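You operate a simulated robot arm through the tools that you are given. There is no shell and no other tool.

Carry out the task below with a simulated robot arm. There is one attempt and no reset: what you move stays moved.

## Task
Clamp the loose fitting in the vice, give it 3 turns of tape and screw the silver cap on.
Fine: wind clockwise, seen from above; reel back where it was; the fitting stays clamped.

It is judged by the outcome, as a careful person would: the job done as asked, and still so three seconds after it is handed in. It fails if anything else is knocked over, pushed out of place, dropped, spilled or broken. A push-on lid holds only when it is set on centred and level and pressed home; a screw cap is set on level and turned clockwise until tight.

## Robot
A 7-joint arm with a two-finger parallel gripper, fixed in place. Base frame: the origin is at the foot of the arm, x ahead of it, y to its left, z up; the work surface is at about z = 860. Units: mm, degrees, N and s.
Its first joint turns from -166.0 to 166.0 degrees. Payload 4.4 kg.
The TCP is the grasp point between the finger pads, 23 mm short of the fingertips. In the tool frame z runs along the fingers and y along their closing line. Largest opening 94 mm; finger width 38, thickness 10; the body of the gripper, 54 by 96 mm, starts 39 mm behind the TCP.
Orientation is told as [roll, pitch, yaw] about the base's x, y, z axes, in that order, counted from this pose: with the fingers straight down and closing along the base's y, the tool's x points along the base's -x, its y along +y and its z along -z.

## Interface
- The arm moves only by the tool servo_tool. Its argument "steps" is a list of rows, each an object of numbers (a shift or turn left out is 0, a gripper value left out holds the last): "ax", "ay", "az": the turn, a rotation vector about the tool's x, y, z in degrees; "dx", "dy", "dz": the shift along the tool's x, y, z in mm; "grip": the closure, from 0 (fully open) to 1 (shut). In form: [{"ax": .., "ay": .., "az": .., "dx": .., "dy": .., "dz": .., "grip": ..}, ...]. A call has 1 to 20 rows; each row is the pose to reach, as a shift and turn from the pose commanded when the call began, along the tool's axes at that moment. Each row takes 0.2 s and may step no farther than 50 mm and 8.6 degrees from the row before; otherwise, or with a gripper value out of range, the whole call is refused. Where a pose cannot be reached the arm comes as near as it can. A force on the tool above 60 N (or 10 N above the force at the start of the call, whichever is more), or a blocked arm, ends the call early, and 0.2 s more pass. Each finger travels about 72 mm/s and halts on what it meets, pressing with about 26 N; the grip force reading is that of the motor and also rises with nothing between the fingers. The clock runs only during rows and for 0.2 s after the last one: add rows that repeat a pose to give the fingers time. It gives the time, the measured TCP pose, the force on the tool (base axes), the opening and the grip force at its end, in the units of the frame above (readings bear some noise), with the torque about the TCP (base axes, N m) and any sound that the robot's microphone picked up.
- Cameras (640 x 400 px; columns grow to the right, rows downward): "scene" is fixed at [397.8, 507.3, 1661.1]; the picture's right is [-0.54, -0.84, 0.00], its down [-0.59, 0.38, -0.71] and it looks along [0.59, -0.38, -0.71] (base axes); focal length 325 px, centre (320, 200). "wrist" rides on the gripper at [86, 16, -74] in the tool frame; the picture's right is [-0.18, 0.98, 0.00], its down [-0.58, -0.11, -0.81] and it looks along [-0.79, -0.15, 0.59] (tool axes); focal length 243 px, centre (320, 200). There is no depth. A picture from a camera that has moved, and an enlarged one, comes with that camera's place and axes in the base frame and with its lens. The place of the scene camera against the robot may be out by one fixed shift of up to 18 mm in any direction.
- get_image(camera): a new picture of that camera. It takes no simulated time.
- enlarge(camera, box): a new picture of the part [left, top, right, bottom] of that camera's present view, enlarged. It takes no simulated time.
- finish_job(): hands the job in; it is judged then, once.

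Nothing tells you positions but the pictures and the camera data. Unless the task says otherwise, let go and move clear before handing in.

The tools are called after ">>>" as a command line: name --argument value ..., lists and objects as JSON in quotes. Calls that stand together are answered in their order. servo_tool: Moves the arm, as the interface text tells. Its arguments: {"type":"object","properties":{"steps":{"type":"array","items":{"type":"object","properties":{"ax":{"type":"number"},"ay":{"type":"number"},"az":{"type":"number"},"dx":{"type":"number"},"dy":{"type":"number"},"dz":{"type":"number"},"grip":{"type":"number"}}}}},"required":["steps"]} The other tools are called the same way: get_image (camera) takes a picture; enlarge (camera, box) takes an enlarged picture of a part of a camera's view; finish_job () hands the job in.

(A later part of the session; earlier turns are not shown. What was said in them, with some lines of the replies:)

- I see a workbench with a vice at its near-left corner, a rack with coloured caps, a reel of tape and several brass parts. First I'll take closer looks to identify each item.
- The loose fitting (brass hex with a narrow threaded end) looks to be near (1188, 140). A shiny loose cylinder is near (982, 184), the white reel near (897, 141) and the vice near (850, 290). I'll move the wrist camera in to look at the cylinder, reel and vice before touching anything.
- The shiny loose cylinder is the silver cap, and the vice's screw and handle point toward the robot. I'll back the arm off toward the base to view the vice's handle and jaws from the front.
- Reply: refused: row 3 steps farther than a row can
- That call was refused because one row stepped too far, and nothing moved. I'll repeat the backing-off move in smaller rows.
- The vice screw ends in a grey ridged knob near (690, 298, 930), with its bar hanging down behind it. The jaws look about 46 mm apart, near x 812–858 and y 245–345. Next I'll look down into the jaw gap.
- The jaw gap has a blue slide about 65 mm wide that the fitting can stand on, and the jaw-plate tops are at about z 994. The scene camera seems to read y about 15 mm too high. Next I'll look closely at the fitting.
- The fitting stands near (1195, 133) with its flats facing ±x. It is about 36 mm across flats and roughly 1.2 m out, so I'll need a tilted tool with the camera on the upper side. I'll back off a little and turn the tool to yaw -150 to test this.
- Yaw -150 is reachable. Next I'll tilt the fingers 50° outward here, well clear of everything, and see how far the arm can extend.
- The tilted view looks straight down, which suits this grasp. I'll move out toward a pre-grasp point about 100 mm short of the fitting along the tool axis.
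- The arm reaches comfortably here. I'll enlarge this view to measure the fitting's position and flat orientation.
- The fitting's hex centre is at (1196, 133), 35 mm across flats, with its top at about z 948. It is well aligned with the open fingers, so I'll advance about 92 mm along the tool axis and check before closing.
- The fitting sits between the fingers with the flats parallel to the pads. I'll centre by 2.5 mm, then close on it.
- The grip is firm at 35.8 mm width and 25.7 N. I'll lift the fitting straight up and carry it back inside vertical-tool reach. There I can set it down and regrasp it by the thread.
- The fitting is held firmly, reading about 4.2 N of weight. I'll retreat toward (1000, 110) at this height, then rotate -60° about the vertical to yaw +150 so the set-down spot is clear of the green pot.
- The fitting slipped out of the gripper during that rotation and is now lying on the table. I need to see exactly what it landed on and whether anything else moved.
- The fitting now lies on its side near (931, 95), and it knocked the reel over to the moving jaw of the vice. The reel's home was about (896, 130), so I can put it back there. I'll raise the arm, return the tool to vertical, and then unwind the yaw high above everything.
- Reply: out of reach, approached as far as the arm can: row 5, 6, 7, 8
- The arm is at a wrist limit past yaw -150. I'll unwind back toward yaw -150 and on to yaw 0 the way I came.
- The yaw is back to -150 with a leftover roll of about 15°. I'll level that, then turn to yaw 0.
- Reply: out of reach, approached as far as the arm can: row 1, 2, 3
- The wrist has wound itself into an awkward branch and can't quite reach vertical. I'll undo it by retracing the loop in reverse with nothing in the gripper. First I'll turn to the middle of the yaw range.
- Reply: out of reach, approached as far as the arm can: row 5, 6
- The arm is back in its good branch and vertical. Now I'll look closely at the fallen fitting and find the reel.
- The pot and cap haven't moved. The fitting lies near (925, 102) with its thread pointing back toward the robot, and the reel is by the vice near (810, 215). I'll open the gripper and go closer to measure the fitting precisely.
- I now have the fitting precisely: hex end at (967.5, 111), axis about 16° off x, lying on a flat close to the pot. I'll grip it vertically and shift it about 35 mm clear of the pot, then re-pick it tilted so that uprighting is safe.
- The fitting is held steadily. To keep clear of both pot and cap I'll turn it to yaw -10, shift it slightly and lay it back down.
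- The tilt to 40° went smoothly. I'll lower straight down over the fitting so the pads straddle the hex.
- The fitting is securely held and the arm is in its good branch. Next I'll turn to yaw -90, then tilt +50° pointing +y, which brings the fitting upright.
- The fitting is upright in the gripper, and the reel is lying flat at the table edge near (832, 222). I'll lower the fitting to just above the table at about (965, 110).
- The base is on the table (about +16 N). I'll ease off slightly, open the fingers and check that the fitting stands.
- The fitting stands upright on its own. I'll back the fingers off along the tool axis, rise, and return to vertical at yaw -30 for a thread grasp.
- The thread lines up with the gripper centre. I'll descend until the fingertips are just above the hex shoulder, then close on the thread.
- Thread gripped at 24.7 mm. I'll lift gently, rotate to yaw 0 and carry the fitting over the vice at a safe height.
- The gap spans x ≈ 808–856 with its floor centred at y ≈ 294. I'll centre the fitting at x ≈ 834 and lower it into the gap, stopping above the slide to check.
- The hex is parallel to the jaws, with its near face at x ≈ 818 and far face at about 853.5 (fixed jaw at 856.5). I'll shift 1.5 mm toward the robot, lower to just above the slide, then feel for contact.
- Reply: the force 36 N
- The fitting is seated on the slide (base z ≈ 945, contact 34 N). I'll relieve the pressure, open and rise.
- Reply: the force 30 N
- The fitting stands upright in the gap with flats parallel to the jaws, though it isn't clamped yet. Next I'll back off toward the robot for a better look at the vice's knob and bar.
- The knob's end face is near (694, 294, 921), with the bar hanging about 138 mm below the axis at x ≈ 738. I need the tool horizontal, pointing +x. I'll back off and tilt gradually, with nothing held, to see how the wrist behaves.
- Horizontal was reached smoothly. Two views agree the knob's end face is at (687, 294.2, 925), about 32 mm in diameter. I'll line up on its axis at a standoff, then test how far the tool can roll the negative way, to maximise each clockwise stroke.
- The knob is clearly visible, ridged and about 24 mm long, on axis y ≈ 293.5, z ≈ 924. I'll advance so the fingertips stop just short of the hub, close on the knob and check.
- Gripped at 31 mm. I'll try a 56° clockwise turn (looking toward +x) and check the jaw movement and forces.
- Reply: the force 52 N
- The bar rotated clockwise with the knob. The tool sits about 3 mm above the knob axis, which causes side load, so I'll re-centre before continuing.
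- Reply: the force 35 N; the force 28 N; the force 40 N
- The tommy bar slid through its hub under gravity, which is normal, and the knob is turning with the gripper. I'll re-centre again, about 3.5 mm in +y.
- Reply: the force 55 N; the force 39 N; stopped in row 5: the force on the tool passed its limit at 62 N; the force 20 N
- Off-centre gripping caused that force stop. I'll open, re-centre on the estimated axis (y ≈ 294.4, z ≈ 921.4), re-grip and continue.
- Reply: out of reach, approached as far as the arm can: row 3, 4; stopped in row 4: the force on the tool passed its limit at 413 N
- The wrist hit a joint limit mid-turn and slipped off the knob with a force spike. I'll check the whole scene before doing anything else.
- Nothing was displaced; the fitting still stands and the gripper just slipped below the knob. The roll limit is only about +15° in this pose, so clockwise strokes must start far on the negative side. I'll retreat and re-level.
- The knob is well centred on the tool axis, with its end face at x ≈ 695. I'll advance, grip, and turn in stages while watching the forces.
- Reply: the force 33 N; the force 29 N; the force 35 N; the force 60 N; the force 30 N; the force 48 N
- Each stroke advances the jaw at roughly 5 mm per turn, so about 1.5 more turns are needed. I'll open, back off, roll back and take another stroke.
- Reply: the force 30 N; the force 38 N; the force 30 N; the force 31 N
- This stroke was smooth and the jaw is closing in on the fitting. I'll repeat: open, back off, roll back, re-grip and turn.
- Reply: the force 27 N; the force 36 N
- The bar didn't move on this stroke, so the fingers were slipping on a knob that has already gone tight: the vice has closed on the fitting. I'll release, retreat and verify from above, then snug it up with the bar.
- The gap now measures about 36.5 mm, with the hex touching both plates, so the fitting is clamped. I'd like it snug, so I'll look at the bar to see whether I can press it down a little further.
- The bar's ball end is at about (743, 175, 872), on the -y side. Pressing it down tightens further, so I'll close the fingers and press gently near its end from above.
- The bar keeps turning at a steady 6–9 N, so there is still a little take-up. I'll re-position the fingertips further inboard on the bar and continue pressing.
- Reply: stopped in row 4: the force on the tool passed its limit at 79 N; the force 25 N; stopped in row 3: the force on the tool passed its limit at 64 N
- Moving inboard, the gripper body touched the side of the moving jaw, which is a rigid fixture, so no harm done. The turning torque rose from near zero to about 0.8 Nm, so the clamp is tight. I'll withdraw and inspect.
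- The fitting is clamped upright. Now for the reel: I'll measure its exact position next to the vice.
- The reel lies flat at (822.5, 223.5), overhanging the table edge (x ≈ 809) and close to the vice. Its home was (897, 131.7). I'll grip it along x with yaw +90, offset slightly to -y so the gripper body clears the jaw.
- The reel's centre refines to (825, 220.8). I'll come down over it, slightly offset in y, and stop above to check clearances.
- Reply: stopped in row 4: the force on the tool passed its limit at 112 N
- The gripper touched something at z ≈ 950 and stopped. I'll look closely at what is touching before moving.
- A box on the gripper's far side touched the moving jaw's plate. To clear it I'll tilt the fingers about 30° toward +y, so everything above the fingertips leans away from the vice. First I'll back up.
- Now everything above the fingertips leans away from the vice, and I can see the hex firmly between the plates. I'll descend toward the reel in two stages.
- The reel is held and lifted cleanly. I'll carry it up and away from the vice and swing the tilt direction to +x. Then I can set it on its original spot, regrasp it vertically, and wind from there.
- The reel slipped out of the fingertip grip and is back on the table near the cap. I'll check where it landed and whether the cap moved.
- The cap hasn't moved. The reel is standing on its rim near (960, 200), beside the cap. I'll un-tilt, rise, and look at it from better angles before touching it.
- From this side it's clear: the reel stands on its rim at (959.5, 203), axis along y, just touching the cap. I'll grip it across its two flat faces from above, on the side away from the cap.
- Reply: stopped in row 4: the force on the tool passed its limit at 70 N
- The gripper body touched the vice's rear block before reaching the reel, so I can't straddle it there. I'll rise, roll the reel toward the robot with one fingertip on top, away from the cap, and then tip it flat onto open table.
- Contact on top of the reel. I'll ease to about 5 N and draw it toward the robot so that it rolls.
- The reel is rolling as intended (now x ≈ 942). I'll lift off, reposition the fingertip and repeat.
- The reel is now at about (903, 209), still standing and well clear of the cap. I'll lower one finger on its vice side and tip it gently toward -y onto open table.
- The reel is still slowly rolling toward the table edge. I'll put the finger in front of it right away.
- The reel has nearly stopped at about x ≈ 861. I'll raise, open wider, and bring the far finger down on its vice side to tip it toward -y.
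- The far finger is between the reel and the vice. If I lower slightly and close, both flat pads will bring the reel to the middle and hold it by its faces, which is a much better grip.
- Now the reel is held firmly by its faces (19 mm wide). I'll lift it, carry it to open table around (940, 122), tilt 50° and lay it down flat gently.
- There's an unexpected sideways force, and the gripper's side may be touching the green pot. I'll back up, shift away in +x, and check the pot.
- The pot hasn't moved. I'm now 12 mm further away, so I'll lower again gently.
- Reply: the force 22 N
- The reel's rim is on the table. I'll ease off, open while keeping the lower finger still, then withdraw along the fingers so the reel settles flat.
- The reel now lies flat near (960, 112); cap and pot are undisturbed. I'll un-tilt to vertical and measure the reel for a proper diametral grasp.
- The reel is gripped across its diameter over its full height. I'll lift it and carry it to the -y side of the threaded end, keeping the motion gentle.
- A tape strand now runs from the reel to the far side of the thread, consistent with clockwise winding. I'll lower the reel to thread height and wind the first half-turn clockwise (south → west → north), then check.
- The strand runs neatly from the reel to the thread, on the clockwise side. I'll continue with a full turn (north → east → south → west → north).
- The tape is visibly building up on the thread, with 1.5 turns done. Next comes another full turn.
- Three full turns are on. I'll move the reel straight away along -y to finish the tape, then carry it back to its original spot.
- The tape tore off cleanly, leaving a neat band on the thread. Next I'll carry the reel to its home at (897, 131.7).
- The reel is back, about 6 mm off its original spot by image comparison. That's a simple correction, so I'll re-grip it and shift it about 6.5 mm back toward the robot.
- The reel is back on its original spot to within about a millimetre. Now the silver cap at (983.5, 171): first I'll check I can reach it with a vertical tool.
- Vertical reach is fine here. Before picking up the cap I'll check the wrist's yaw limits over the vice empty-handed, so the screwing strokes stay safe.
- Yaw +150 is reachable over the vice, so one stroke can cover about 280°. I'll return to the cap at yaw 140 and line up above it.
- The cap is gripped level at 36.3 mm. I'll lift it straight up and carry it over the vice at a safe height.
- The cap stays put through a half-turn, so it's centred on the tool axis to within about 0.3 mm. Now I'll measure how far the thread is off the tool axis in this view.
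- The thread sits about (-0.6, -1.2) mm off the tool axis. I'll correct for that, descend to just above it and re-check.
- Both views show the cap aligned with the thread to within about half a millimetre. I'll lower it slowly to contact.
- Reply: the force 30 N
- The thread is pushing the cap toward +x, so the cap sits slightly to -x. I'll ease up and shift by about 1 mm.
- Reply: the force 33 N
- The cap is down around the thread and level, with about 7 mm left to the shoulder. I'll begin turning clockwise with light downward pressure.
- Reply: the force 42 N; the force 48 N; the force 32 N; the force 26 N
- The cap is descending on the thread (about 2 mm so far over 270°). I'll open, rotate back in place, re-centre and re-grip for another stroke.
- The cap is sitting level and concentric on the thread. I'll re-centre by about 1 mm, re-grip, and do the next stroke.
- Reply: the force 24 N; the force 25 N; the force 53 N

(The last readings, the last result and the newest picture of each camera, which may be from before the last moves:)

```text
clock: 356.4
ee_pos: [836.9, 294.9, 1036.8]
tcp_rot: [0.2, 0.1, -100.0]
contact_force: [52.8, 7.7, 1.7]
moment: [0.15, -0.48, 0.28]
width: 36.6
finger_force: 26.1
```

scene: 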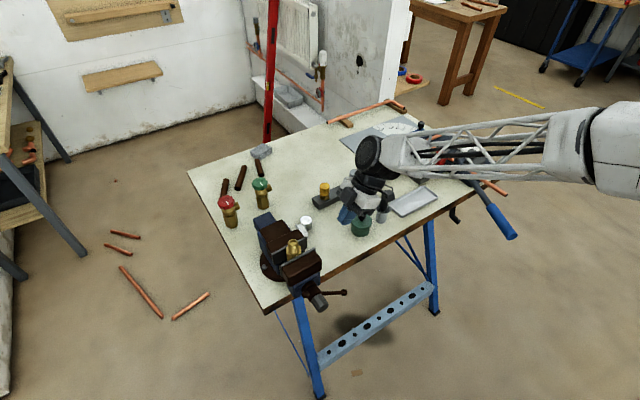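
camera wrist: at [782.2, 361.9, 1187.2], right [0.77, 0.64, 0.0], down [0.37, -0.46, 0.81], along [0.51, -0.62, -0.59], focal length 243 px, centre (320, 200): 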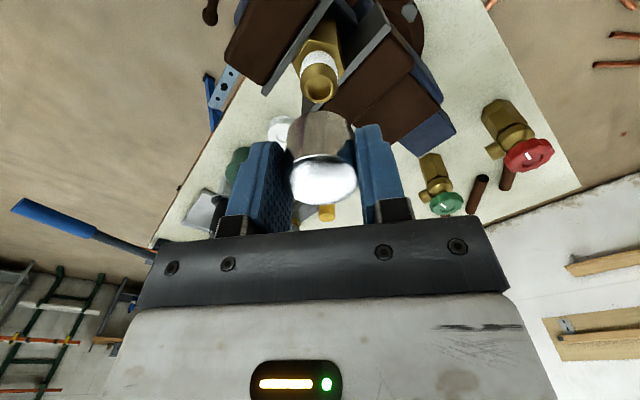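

Resisting torque has appeared (about 0.3–0.4 Nm), so the cap is becoming tight. I'll relieve the side load and check whether it still turns.

>>> servo_tool --steps '[{"dx": 0.1, "dy": 0.6}, {"dx": 0.2, "dy": 1.0}, {"dx": 0.2, "dy": 1.0}]'

>>> servo_tool --steps '[{"az": 6}, {"az": 12}, {"az": 18}, {"az": 24}, {"az": 24}]'

>>> enlarge --camera "wrist" --box '[250, 60, 390, 200]'

>>> enlarge --camera "scene" --box '[265, 200, 325, 260]'

```text
clock: 357.2
ee_pos: [837.2, 295.3, 1036.3]
tcp_rot: [0.0, 0.1, -99.8]
contact_force: [5.6, -6.5, 15.6]
moment: [-0.33, 0.05, 0.07]
width: 36.4
finger_force: 26.3
```

```text
clock: 358.4
ee_pos: [837.8, 294.8, 1034.0]
tcp_rot: [0.0, 0.1, -123.9]
contact_force: [14.9, -3.1, -1.2]
moment: [-0.14, 0.08, 0.43]
width: 36.8
finger_force: 25.9
```

```text
2.86 times, centred on (320, 130) of wrist
camera zoom: at [900.3, 356.3, 1108.6], right [0.71, -0.7, 0.0], down [-0.42, -0.42, 0.81], along [-0.56, -0.57, -0.59], focal length 693 px, centre (320, 400)
```

zoom: 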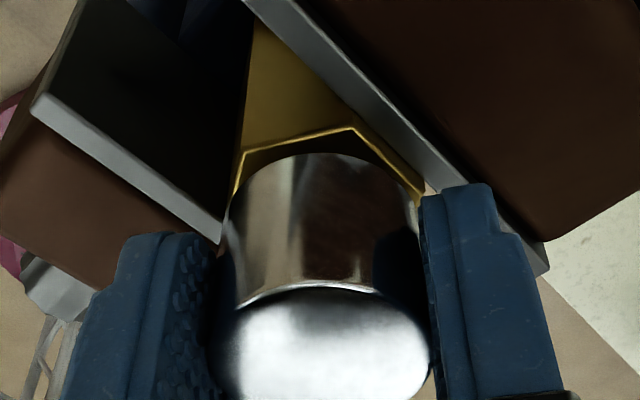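

```text
6.67 times, centred on (295, 230) of scene
camera zoom: at [397.8, 507.3, 1661.1], right [-0.54, -0.84, 0.0], down [-0.59, 0.38, -0.71], along [0.59, -0.38, -0.71], focal length 2165 px, centre (487, 0)
```

zoom: 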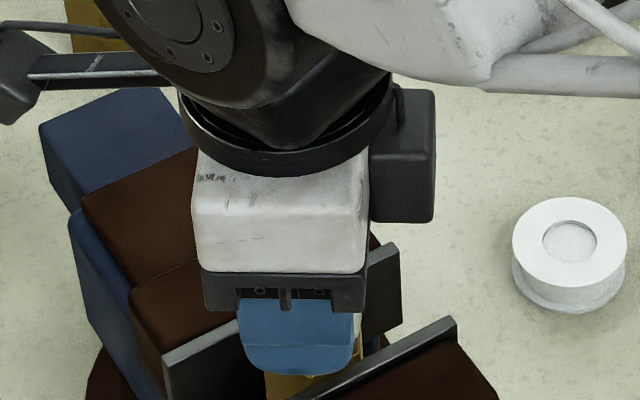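

>>> servo_tool --steps '[{"grip": 0.55}, {"grip": 0.42}, {"dz": -6, "grip": 0.42}, {"dz": -6, "grip": 0.42}]'

>>> servo_tool --steps '[{"az": -8.4}, {"az": -16.8}, {"az": -25.2}, {"az": -33.6}, {"az": -42}, {"az": -50.4}, {"az": -58.8}, {"az": -67.2}, {"az": -75.6}, {"az": -84}, {"az": -92.4}, {"az": -100.8}, {"az": -109.2}, {"az": -117.6}, {"az": -126}, {"az": -134.4}, {"az": -142.8}, {"az": -151.2}, {"az": -159.6}, {"az": -159.6}]'

>>> servo_tool --steps '[{"az": -8.4}, {"az": -16.8}, {"az": -25.2}, {"az": -33.6}, {"az": -42}, {"az": -50.4}, {"az": -58.8}, {"az": -67.2}, {"az": -75.6}, {"az": -84}, {"az": -92.4}, {"az": -100.8}, {"az": -104.4}, {"az": -104.4}]'

>>> enlarge --camera "wrist" --box '[250, 60, 390, 200]'

>>> enlarge --camera "scene" --box '[265, 200, 325, 260]'

```text
clock: 359.4
ee_pos: [838.1, 294.9, 1041.0]
tcp_rot: [0.0, 0.1, -123.9]
contact_force: [0.5, 0.6, -0.2]
moment: [0.02, 0.01, 0.0]
width: 54.5
finger_force: 0.0
```

```text
clock: 363.6
ee_pos: [837.1, 294.3, 1040.5]
tcp_rot: [0.1, -0.1, 35.8]
contact_force: [-0.3, -0.1, 0.1]
moment: [-0.02, 0.02, -0.02]
width: 54.4
finger_force: 0.1
```

```text
clock: 366.6
ee_pos: [838.0, 293.9, 1041.9]
tcp_rot: [-0.1, 0.1, 140.2]
contact_force: [-0.1, 0.0, -0.6]
moment: [0.01, 0.03, -0.03]
width: 54.5
finger_force: 0.1
```

```text
2.86 times, centred on (320, 130) of wrist
camera zoom: at [894.2, 225.4, 1114.6], right [-0.77, -0.64, 0.0], down [-0.38, 0.45, 0.81], along [-0.51, 0.62, -0.59], focal length 693 px, centre (320, 400)
```

zoom: 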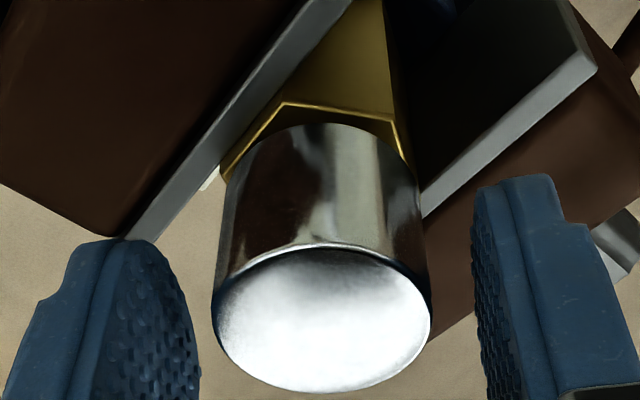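

```text
6.67 times, centred on (295, 230) of scene
camera zoom: at [397.8, 507.3, 1661.1], right [-0.54, -0.84, 0.0], down [-0.59, 0.38, -0.71], along [0.59, -0.38, -0.71], focal length 2165 px, centre (487, 0)
```

zoom: 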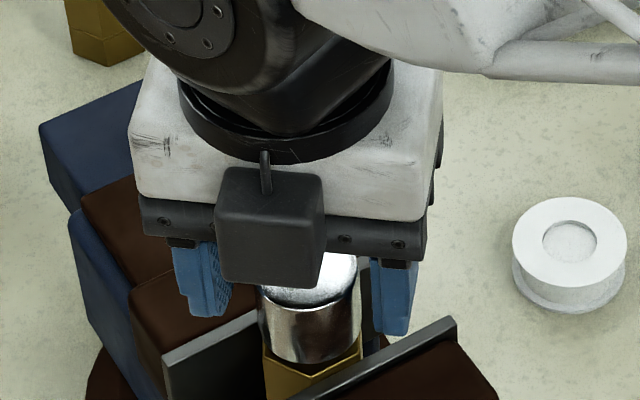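

>>> servo_tool --steps '[{"dx": -0.7, "dz": 2.5}, {"dx": -0.7, "dz": 5}, {"dx": -0.7, "dz": 5, "grip": 0.55}, {"dx": -0.7, "dz": 5, "grip": 0.62}, {"dx": -0.7, "dz": 5, "grip": 1.0}, {"dx": -0.7, "dz": 5, "grip": 1.0}]'

>>> servo_tool --steps '[{"az": 8}, {"az": 16, "dz": 0.1}, {"az": 24, "dz": 0.2}, {"az": 32, "dz": 0.3}, {"az": 40, "dz": 0.3}, {"az": 48, "dz": 0.4}, {"az": 48, "dz": 0.4}]'

>>> servo_tool --steps '[{"az": 8}, {"az": 16, "dz": 0.1}, {"az": 24, "dz": 0.2}, {"az": 32, "dz": 0.3}, {"az": 40, "dz": 0.3}, {"az": 48, "dz": 0.4}, {"az": 48, "dz": 0.4}]'

```text
clock: 368.0
ee_pos: [837.7, 294.7, 1034.7]
tcp_rot: [0.0, 0.0, 140.1]
contact_force: [-9.5, -8.1, 1.1]
moment: [-0.31, 0.19, 0.0]
width: 36.8
finger_force: 25.9
```

```text
clock: 369.6
ee_pos: [837.4, 295.0, 1038.1]
tcp_rot: [-0.2, -0.2, 92.1]
contact_force: [24.2, 15.2, -1.0]
moment: [0.35, -0.1, 0.48]
width: 36.7
finger_force: 26.1
```

```text
clock: 371.2
ee_pos: [837.2, 294.4, 1037.1]
tcp_rot: [0.0, -0.1, 44.1]
contact_force: [35.8, -14.6, 0.2]
moment: [-0.37, -0.33, 0.54]
width: 36.5
finger_force: 25.9
```

Resisting torque is now 0.5 Nm from the start of the stroke with no further descent, so the cap is tight and the fingers are slipping on it. I'll release, rise clear and inspect.

>>> servo_tool --steps '[{"dx": 0.0, "dz": 0}, {"grip": 0.55}, {"grip": 0.42}, {"dz": -12, "grip": 0.4}, {"dz": -35, "grip": 0.4}, {"dz": -65, "grip": 0.4}, {"dz": -95, "grip": 0.4}, {"dz": -95, "grip": 0.4}]'

>>> get_image --camera "wrist"

>>> enlarge --camera "wrist" --box '[240, 0, 400, 130]'

>>> enlarge --camera "scene" --box '[255, 200, 335, 270]'

```text
clock: 373.0
ee_pos: [835.2, 293.8, 1129.7]
tcp_rot: [0.0, -0.1, 44.1]
contact_force: [-0.9, -0.1, -0.4]
moment: [-0.04, -0.01, 0.04]
width: 56.5
finger_force: 0.1
```

```text
taken
camera wrist: at [762.7, 243.5, 1202.7], right [-0.55, 0.83, 0.0], down [0.49, 0.33, 0.81], along [0.67, 0.45, -0.59], focal length 243 px, centre (320, 200)
```

wrist: 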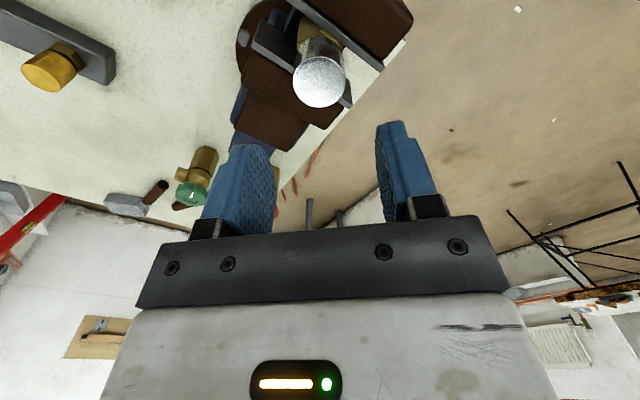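

```text
3.08 times, centred on (320, 65) of wrist
camera zoom: at [762.7, 243.5, 1202.7], right [-0.55, 0.83, 0.0], down [0.49, 0.33, 0.81], along [0.67, 0.45, -0.59], focal length 746 px, centre (320, 615)
```

zoom: 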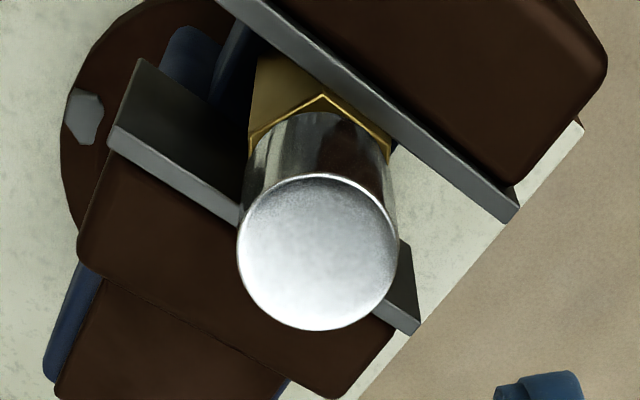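

```text
5.71 times, centred on (295, 235) of scene
camera zoom: at [397.8, 507.3, 1661.1], right [-0.54, -0.84, 0.0], down [-0.59, 0.38, -0.71], along [0.59, -0.38, -0.71], focal length 1856 px, centre (463, 0)
```

zoom: 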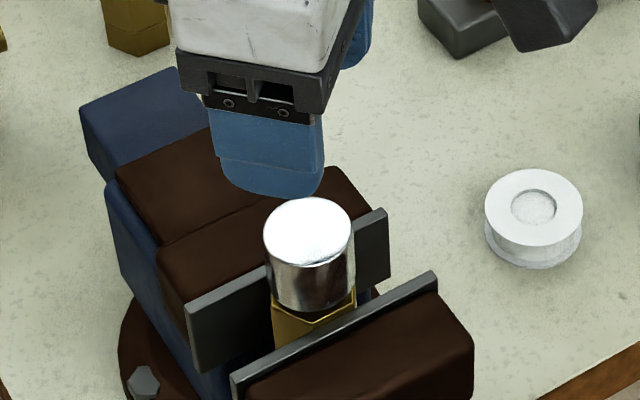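

The cap sits straight and level. I'd like a side-on look at the seat and the clamp before handing in, so I'll move to the -y side for a horizontal view.

>>> servo_tool --steps '[{"az": -8, "dx": 10, "dy": -12}, {"az": -16, "dx": 22, "dy": -24}, {"az": -24, "dx": 36, "dy": -37}, {"az": -32, "dx": 50, "dy": -51}, {"az": -40, "dx": 66, "dy": -66}, {"az": -46, "dx": 80, "dy": -80}, {"az": -46, "dx": 80, "dy": -80}]'

>>> servo_tool --steps '[{"ay": -8}, {"ay": -16}, {"ay": -24}, {"ay": -32, "dz": 10}, {"ay": -36, "dz": 25}, {"ay": -36, "dz": 40}, {"ay": -36, "dz": 40}]'

>>> get_image --camera "wrist"

>>> get_image --camera "scene"

```text
clock: 374.6
ee_pos: [835.7, 178.6, 1131.8]
tcp_rot: [0.1, -0.1, 90.2]
contact_force: [-0.3, 0.5, -0.3]
moment: [-0.03, -0.01, 0.0]
width: 56.5
finger_force: 0.1
```

```text
clock: 376.2
ee_pos: [834.8, 179.9, 1090.5]
tcp_rot: [-0.1, -36.1, 90.2]
contact_force: [0.4, -0.3, -0.3]
moment: [0.02, 0.01, 0.0]
width: 56.3
finger_force: 0.0
```

```text
taken
camera wrist: at [819.8, 66.7, 1098.0], right [-0.98, 0.15, 0.11], down [0.11, -0.01, 0.99], along [0.15, 0.99, -0.01], focal length 243 px, centre (320, 200)
```

wrist: 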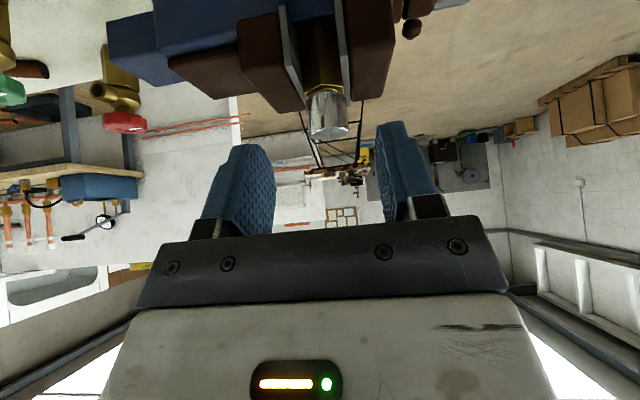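

```text
taken
```

scene: 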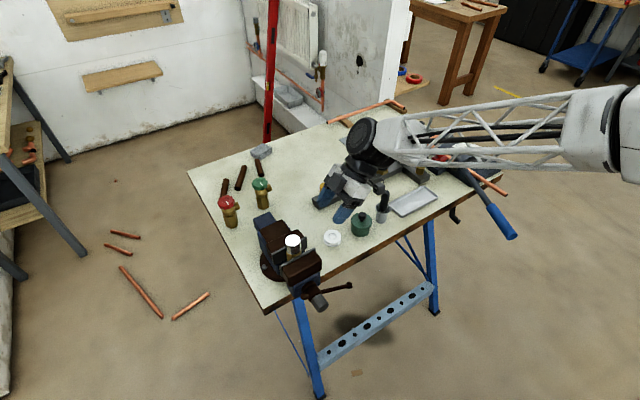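

>>> enlarge --camera "wrist" --box '[260, 30, 400, 150]'

>>> enlarge --camera "scene" --box '[255, 200, 335, 270]'

>>> enlarge --camera "scene" --box '[200, 150, 360, 250]'

>>> enlarge --camera "scene" --box '[300, 130, 460, 230]'

```text
3.33 times, centred on (330, 90) of wrist
camera zoom: at [819.8, 66.7, 1098.0], right [-0.98, 0.15, 0.11], down [0.11, -0.01, 0.99], along [0.15, 0.99, -0.01], focal length 809 px, centre (287, 567)
```

zoom: 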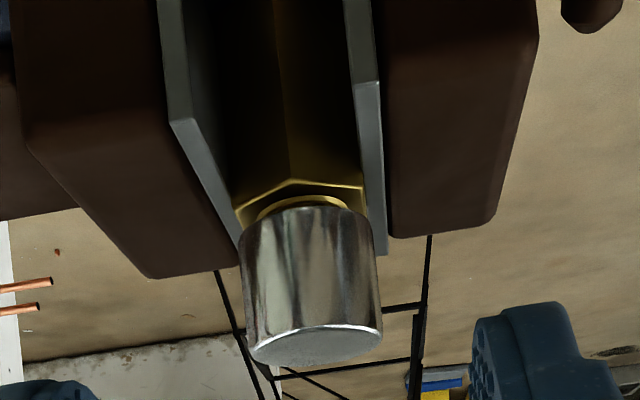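

```text
5.71 times, centred on (295, 235) of scene
camera zoom: at [397.8, 507.3, 1661.1], right [-0.54, -0.84, 0.0], down [-0.59, 0.38, -0.71], along [0.59, -0.38, -0.71], focal length 1856 px, centre (463, 0)
```

zoom: 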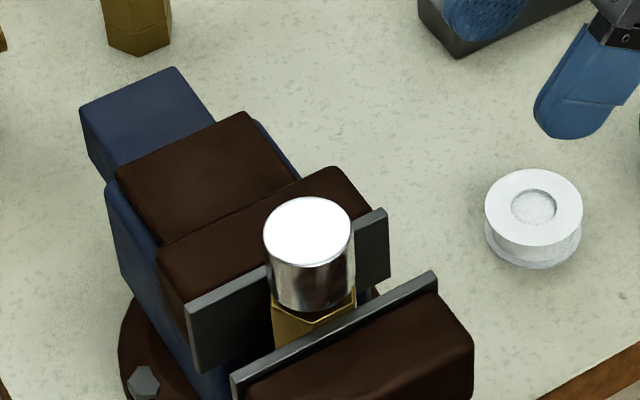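

```text
4.00 times, centred on (280, 200) of scene
camera zoom: at [397.8, 507.3, 1661.1], right [-0.54, -0.84, 0.0], down [-0.59, 0.38, -0.71], along [0.59, -0.38, -0.71], focal length 1299 px, centre (480, 200)
```

zoom: 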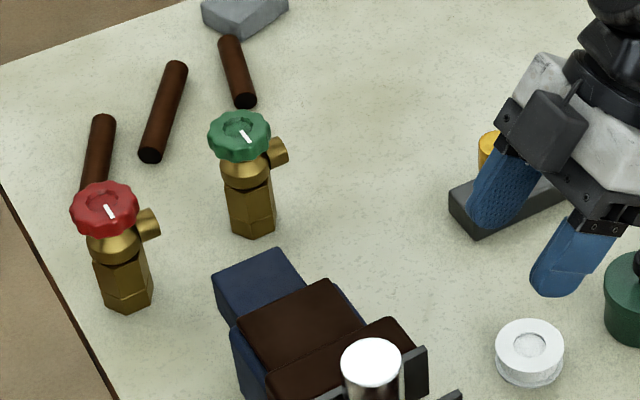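

```text
4.00 times, centred on (380, 180) of scene
camera zoom: at [397.8, 507.3, 1661.1], right [-0.54, -0.84, 0.0], down [-0.59, 0.38, -0.71], along [0.59, -0.38, -0.71], focal length 1299 px, centre (80, 280)
```

zoom: 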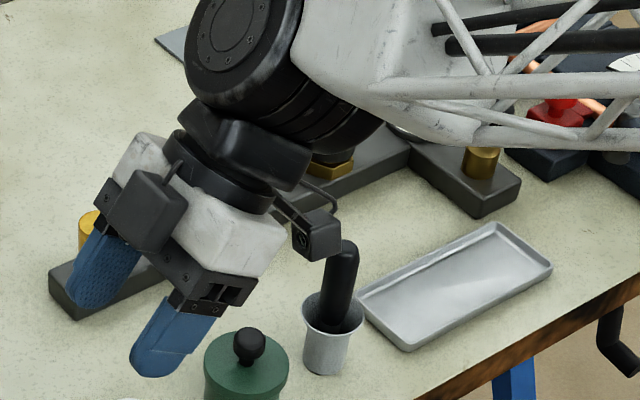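

The side view shows the cap straight and tight on the neck, the hex held between both plates, and everything else where it started. I'll un-tilt and move the arm well clear.

>>> servo_tool --steps '[{"dz": -20}, {"ay": 8, "dz": -40}, {"ay": 16, "dz": -55}, {"ay": 24, "dz": -65}, {"ay": 32, "dz": -70}, {"ay": 36, "dz": -70}, {"ay": 36, "dz": -70}]'

>>> servo_tool --steps '[{"dz": -20, "dx": 10}, {"dz": -40, "dx": 35}, {"dz": -55, "dx": 60}, {"dz": -60, "dx": 85}, {"dz": -60, "dx": 100}, {"dz": -60, "dx": 100}, {"dz": -60, "dx": 100}]'

>>> get_image --camera "scene"

>>> enlarge --camera "scene" --box '[230, 200, 390, 300]'

>>> get_image --camera "wrist"

```text
clock: 377.8
ee_pos: [835.1, 139.2, 1144.9]
tcp_rot: [-0.1, 0.0, 90.1]
contact_force: [-0.2, -0.2, 0.2]
moment: [0.0, -0.01, -0.01]
width: 56.3
finger_force: 0.0
```

```text
clock: 379.4
ee_pos: [835.8, 39.7, 1209.1]
tcp_rot: [-0.1, -0.2, 90.1]
contact_force: [0.6, 0.2, 0.2]
moment: [-0.02, -0.02, 0.01]
width: 56.5
finger_force: 0.1
```

```text
taken
```

scene: 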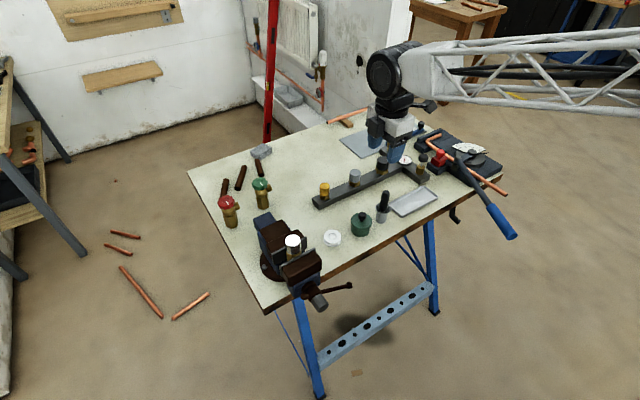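

```text
4.00 times, centred on (310, 250) of scene
camera zoom: at [397.8, 507.3, 1661.1], right [-0.54, -0.84, 0.0], down [-0.59, 0.38, -0.71], along [0.59, -0.38, -0.71], focal length 1299 px, centre (360, 0)
```

zoom: 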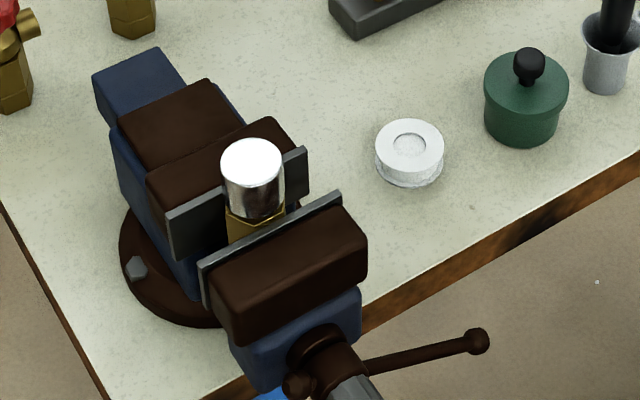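

```text
taken
camera wrist: at [820.8, -48.2, 1282.6], right [-0.98, 0.18, 0.0], down [0.11, 0.58, 0.81], along [0.15, 0.79, -0.59], focal length 243 px, centre (320, 200)
```

wrist: 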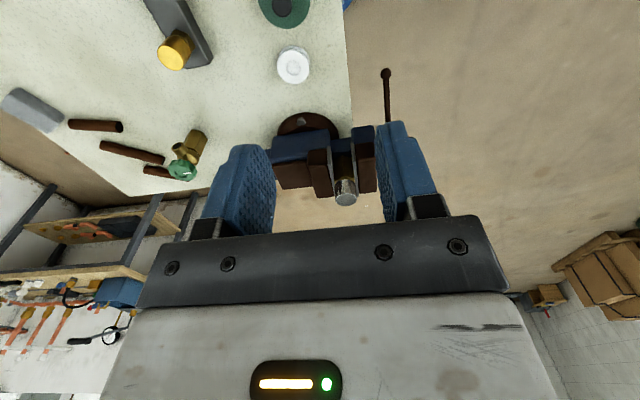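

Everything is in place, but the vice bar has crept back about 11° in the loosening direction during the cap work. A careful hand would snug the vice again, so I'll check the jaws and press the bar down once more.

>>> servo_tool --steps '[{"dx": -25, "dy": 16, "dz": 5, "grip": 1.0}, {"dx": -55, "dy": 34, "dz": 20, "grip": 1.0}, {"dx": -85, "dy": 53, "dz": 40, "grip": 1.0}, {"dx": -115, "dy": 72, "dz": 65, "grip": 1.0}, {"dx": -135, "dy": 85, "dz": 95, "grip": 1.0}, {"dx": -146, "dy": 92, "dz": 125, "grip": 1.0}, {"dx": -146, "dy": 92, "dz": 160, "grip": 1.0}, {"dx": -146, "dy": 92, "dz": 160, "grip": 1.0}]'

>>> get_image --camera "wrist"

>>> enlarge --camera "scene" --box '[270, 200, 390, 310]'

```text
clock: 381.2
ee_pos: [741.1, 187.1, 1046.3]
tcp_rot: [-0.2, -0.2, 90.0]
contact_force: [0.6, -0.2, 0.7]
moment: [-0.01, 0.01, 0.03]
width: 0.1
finger_force: 25.9
```

```text
taken
camera wrist: at [725.1, 98.9, 1120.2], right [-0.98, 0.18, 0.0], down [0.11, 0.58, 0.81], along [0.15, 0.79, -0.59], focal length 243 px, centre (320, 200)
```

wrist: 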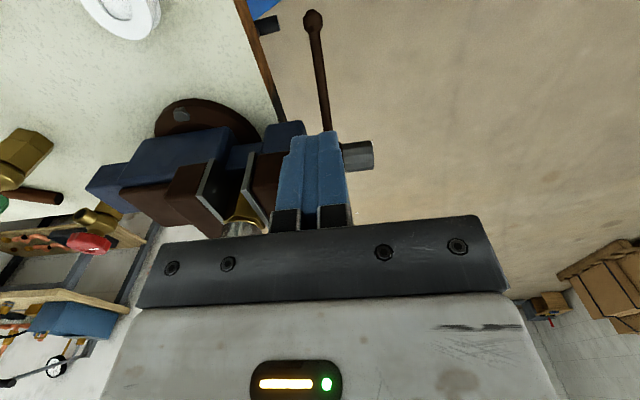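

```text
3.64 times, centred on (330, 255) of scene
camera zoom: at [397.8, 507.3, 1661.1], right [-0.54, -0.84, 0.0], down [-0.59, 0.38, -0.71], along [0.59, -0.38, -0.71], focal length 1181 px, centre (284, 0)
```

zoom: 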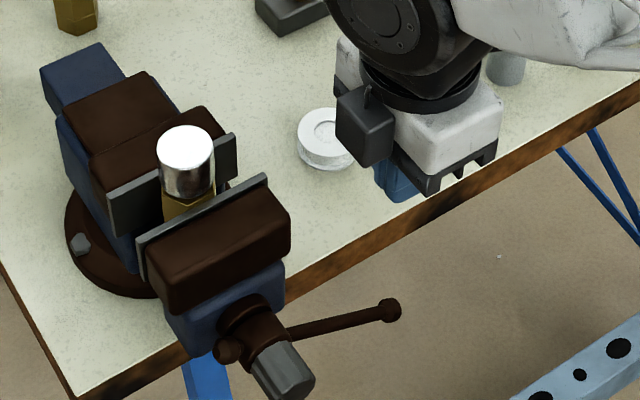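

>>> enlarge --camera "wrist" --box '[160, 130, 340, 240]'

>>> enlarge --camera "wrist" --box '[270, 0, 390, 100]'

```text
3.56 times, centred on (250, 185) of wrist
camera zoom: at [725.1, 98.9, 1120.2], right [-0.98, 0.18, 0.0], down [0.11, 0.58, 0.81], along [0.15, 0.79, -0.59], focal length 863 px, centre (569, 253)
```

zoom: 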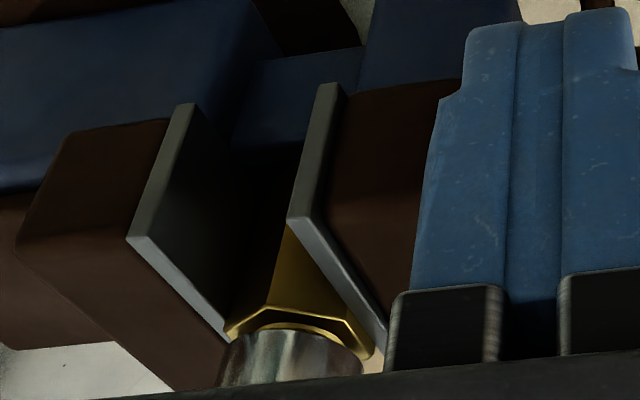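

```text
4.00 times, centred on (330, 50) of wrist
camera zoom: at [725.1, 98.9, 1120.2], right [-0.98, 0.18, 0.0], down [0.11, 0.58, 0.81], along [0.15, 0.79, -0.59], focal length 970 px, centre (280, 800)
```

zoom: 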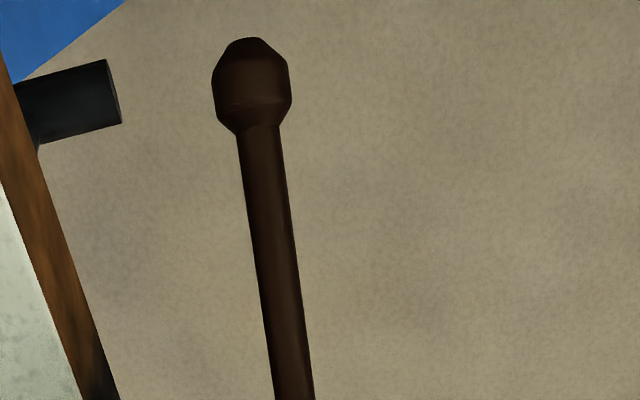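

The hex is touching both plates. I'll press the bar down again near its end with closed fingers to restore the clamping preload.

>>> servo_tool --steps '[{"dy": -3, "dz": 35}, {"dy": -3, "dz": 70}, {"dy": -3, "dz": 100}, {"dy": -3, "dz": 122}, {"dy": -3, "dz": 122}]'

>>> servo_tool --steps '[{"dz": 3}, {"dz": 6}, {"dz": 9}, {"dz": 9}]'

>>> servo_tool --steps '[{"dz": 2}, {"dz": 4}, {"dz": 6}, {"dz": 6}]'

>>> get_image --camera "wrist"

```text
clock: 382.4
ee_pos: [748.4, 184.8, 926.2]
tcp_rot: [-0.1, 0.0, 90.2]
contact_force: [0.6, 0.1, -0.3]
moment: [0.01, -0.01, 0.03]
width: 0.0
finger_force: 25.9
```

```text
clock: 383.4
ee_pos: [747.4, 186.3, 916.3]
tcp_rot: [-0.1, -0.1, 90.1]
contact_force: [-0.5, -0.4, 0.4]
moment: [-0.03, -0.03, -0.02]
width: 0.0
finger_force: 26.3
```

```text
clock: 384.4
ee_pos: [747.4, 186.5, 910.9]
tcp_rot: [0.0, 0.0, 90.0]
contact_force: [-0.1, 0.1, 0.3]
moment: [-0.03, 0.0, -0.02]
width: 0.0
finger_force: 25.8
```

```text
taken
camera wrist: at [731.2, 98.2, 983.7], right [-0.98, 0.18, 0.0], down [0.11, 0.58, 0.81], along [0.15, 0.79, -0.59], focal length 243 px, centre (320, 200)
```

wrist: 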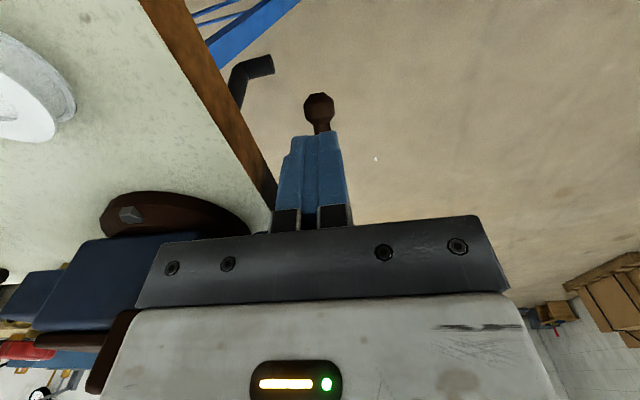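

>>> servo_tool --steps '[{"dz": 2}, {"dz": 4}, {"dz": 6}, {"dz": 6}]'

>>> servo_tool --steps '[{"dz": 2}, {"dz": 4}, {"dz": 6}, {"dz": 6}]'

>>> servo_tool --steps '[{"dz": 2}, {"dz": 4}, {"dz": 6}, {"dz": 6}]'

>>> servo_tool --steps '[{"dz": 2}, {"dz": 4}, {"dz": 6}, {"dz": 6}]'

```text
clock: 385.4
ee_pos: [747.7, 187.0, 904.6]
tcp_rot: [0.0, -0.1, 90.0]
contact_force: [-0.8, -0.5, 0.4]
moment: [-0.01, -0.01, -0.01]
width: 0.0
finger_force: 26.1
```

```text
clock: 386.4
ee_pos: [748.1, 186.6, 899.2]
tcp_rot: [-0.1, -0.1, 90.2]
contact_force: [-0.1, -2.6, 6.1]
moment: [0.08, -0.06, 0.03]
width: 0.0
finger_force: 25.5
```

```text
clock: 387.4
ee_pos: [747.5, 185.8, 891.1]
tcp_rot: [-0.2, -0.1, 90.1]
contact_force: [1.4, -0.9, 5.4]
moment: [0.08, -0.07, -0.03]
width: 0.4
finger_force: 26.4
```

```text
clock: 388.4
ee_pos: [747.3, 187.4, 886.1]
tcp_rot: [-0.1, -0.1, 90.1]
contact_force: [0.8, -1.9, 6.6]
moment: [0.08, 0.02, -0.03]
width: 0.0
finger_force: 26.0
```

>>> servo_tool --steps '[{"dz": 2}, {"dz": 4}, {"dz": 6}, {"dz": 8}, {"dz": 8}]'

>>> servo_tool --steps '[{"dz": 2}, {"dz": 4}, {"dz": 6}, {"dz": 8}, {"dz": 8}]'

>>> servo_tool --steps '[{"dz": 2}, {"dz": 4}, {"dz": 6}, {"dz": 6}]'

>>> enlarge --camera "scene" --box '[260, 200, 380, 310]'

```text
clock: 389.6
ee_pos: [746.5, 186.1, 878.4]
tcp_rot: [0.0, -0.1, 90.1]
contact_force: [1.3, -1.8, 3.4]
moment: [0.0, -0.06, -0.04]
width: 0.0
finger_force: 25.9
```

```text
clock: 390.8
ee_pos: [745.0, 186.8, 870.8]
tcp_rot: [-0.1, -0.1, 90.2]
contact_force: [0.5, -2.5, 4.8]
moment: [0.03, 0.0, -0.02]
width: 0.1
finger_force: 26.1
```

```text
clock: 391.8
ee_pos: [746.3, 188.2, 863.4]
tcp_rot: [-0.1, -0.1, 90.1]
contact_force: [1.7, -4.0, 2.8]
moment: [-0.03, -0.04, -0.03]
width: 0.1
finger_force: 25.8
```

```text
3.64 times, centred on (320, 255) of scene
camera zoom: at [397.8, 507.3, 1661.1], right [-0.54, -0.84, 0.0], down [-0.59, 0.38, -0.71], along [0.59, -0.38, -0.71], focal length 1181 px, centre (320, 0)
```

zoom: 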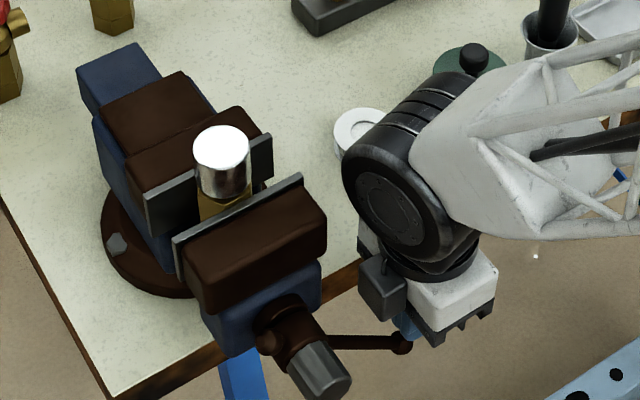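

The bar is back down to its tightened position. I'll rise straight up and move clear, then do a last check.

>>> servo_tool --steps '[{"dz": -10}, {"dz": -35}, {"dz": -75}, {"dz": -120}, {"dz": -165}, {"dz": -210}, {"dz": -250}, {"dz": -250}]'

>>> servo_tool --steps '[{"dx": 30, "dz": -15}, {"dx": 65, "dz": -30}, {"dx": 100, "dz": -45}, {"dx": 130, "dz": -60}, {"dx": 150, "dz": -60}, {"dx": 150, "dz": -60}, {"dx": 150, "dz": -60}, {"dx": 150, "dz": -60}, {"dx": 150, "dz": -60}, {"dx": 150, "dz": -60}]'

>>> get_image --camera "scene"

>>> enlarge --camera "scene" --box '[230, 200, 390, 300]'

>>> get_image --camera "wrist"

```text
clock: 393.6
ee_pos: [747.2, 183.8, 1115.2]
tcp_rot: [-0.1, 0.0, 90.0]
contact_force: [-0.1, 1.1, 0.2]
moment: [0.03, -0.01, 0.01]
width: 0.0
finger_force: 25.9
```

```text
clock: 395.8
ee_pos: [750.9, 36.3, 1173.4]
tcp_rot: [0.0, -0.1, 90.1]
contact_force: [0.0, -0.1, 1.0]
moment: [0.0, 0.02, 0.03]
width: 0.0
finger_force: 25.9
```

```text
taken
```

scene: 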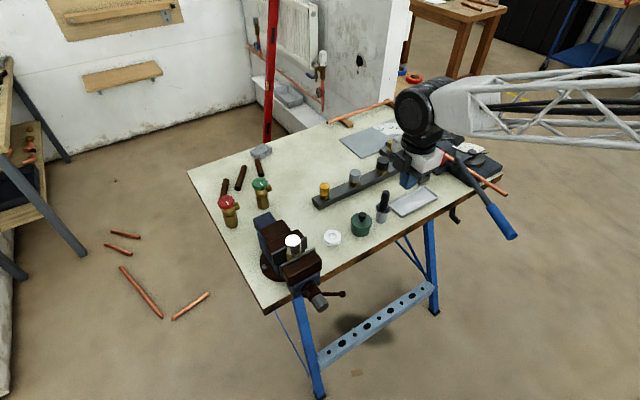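

```text
4.00 times, centred on (310, 250) of scene
camera zoom: at [397.8, 507.3, 1661.1], right [-0.54, -0.84, 0.0], down [-0.59, 0.38, -0.71], along [0.59, -0.38, -0.71], focal length 1299 px, centre (360, 0)
```

zoom: 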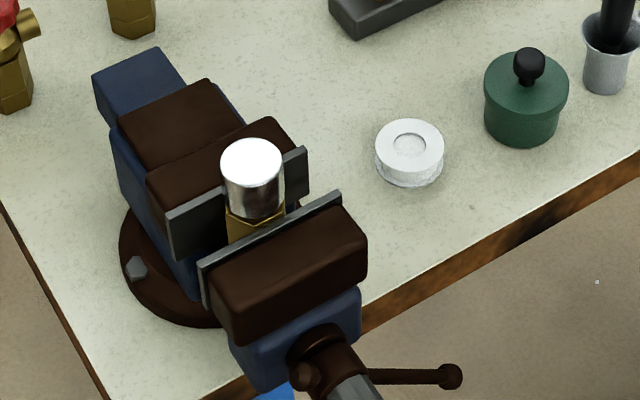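

```text
taken
camera wrist: at [734.5, -50.7, 1245.8], right [-0.98, 0.18, 0.0], down [0.11, 0.58, 0.81], along [0.15, 0.79, -0.59], focal length 243 px, centre (320, 200)
```

wrist: 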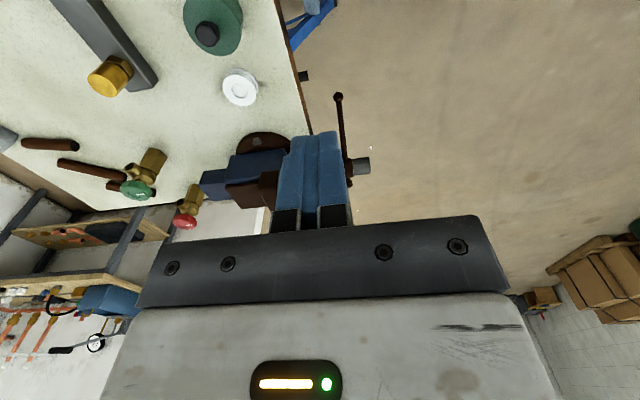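

The fitting is clamped, the tape is on, the cap is tight and level, the reel is home and the arm is clear, so I'm handing the job in.

>>> finish_job

```text
The job is handed in.
```

The job is handed in: the fitting is clamped in the vice, taped with 3 clockwise turns, and has the silver cap screwed on. I haven't seen the verdict.

**End state**
- **Fitting:** it stands upright in the vice with its flats against both jaw plates. I closed the vice with the knob and snugged it with the bar. The bar crept back about 11° while I turned the cap, so I pressed it down again at the end.
- **Tape:** I made three turns clockwise, seen from above. The tape tore off cleanly when I moved the reel away.
- **Cap:** it went on level and I turned it clockwise until the gripper slipped on it at about 0.5 Nm. A thin sliver of neck still shows below it, and I took the torque as the sign that it was tight.
- **Reel:** it is flat on its original spot, within about a millimetre by image comparison.

**What went wrong along the way**
- **Fitting dropped:** it slipped from the gripper once while I was rotating it, fell on its side and knocked the reel to the table edge. I picked it up, stood it upright again and carried on.
- **Reel dropped:** it later slipped from a weak fingertip grip, landed on its rim beside the cap and started rolling. I stopped it, laid it flat and gripped it properly before winding.
- **Bumps:** the gripper touched the vice several times and probably brushed the green pot once. It also slipped off the vice knob with a 413 N force spike.

In the final pictures the pot, the valves and the other parts I compared were all where they started.
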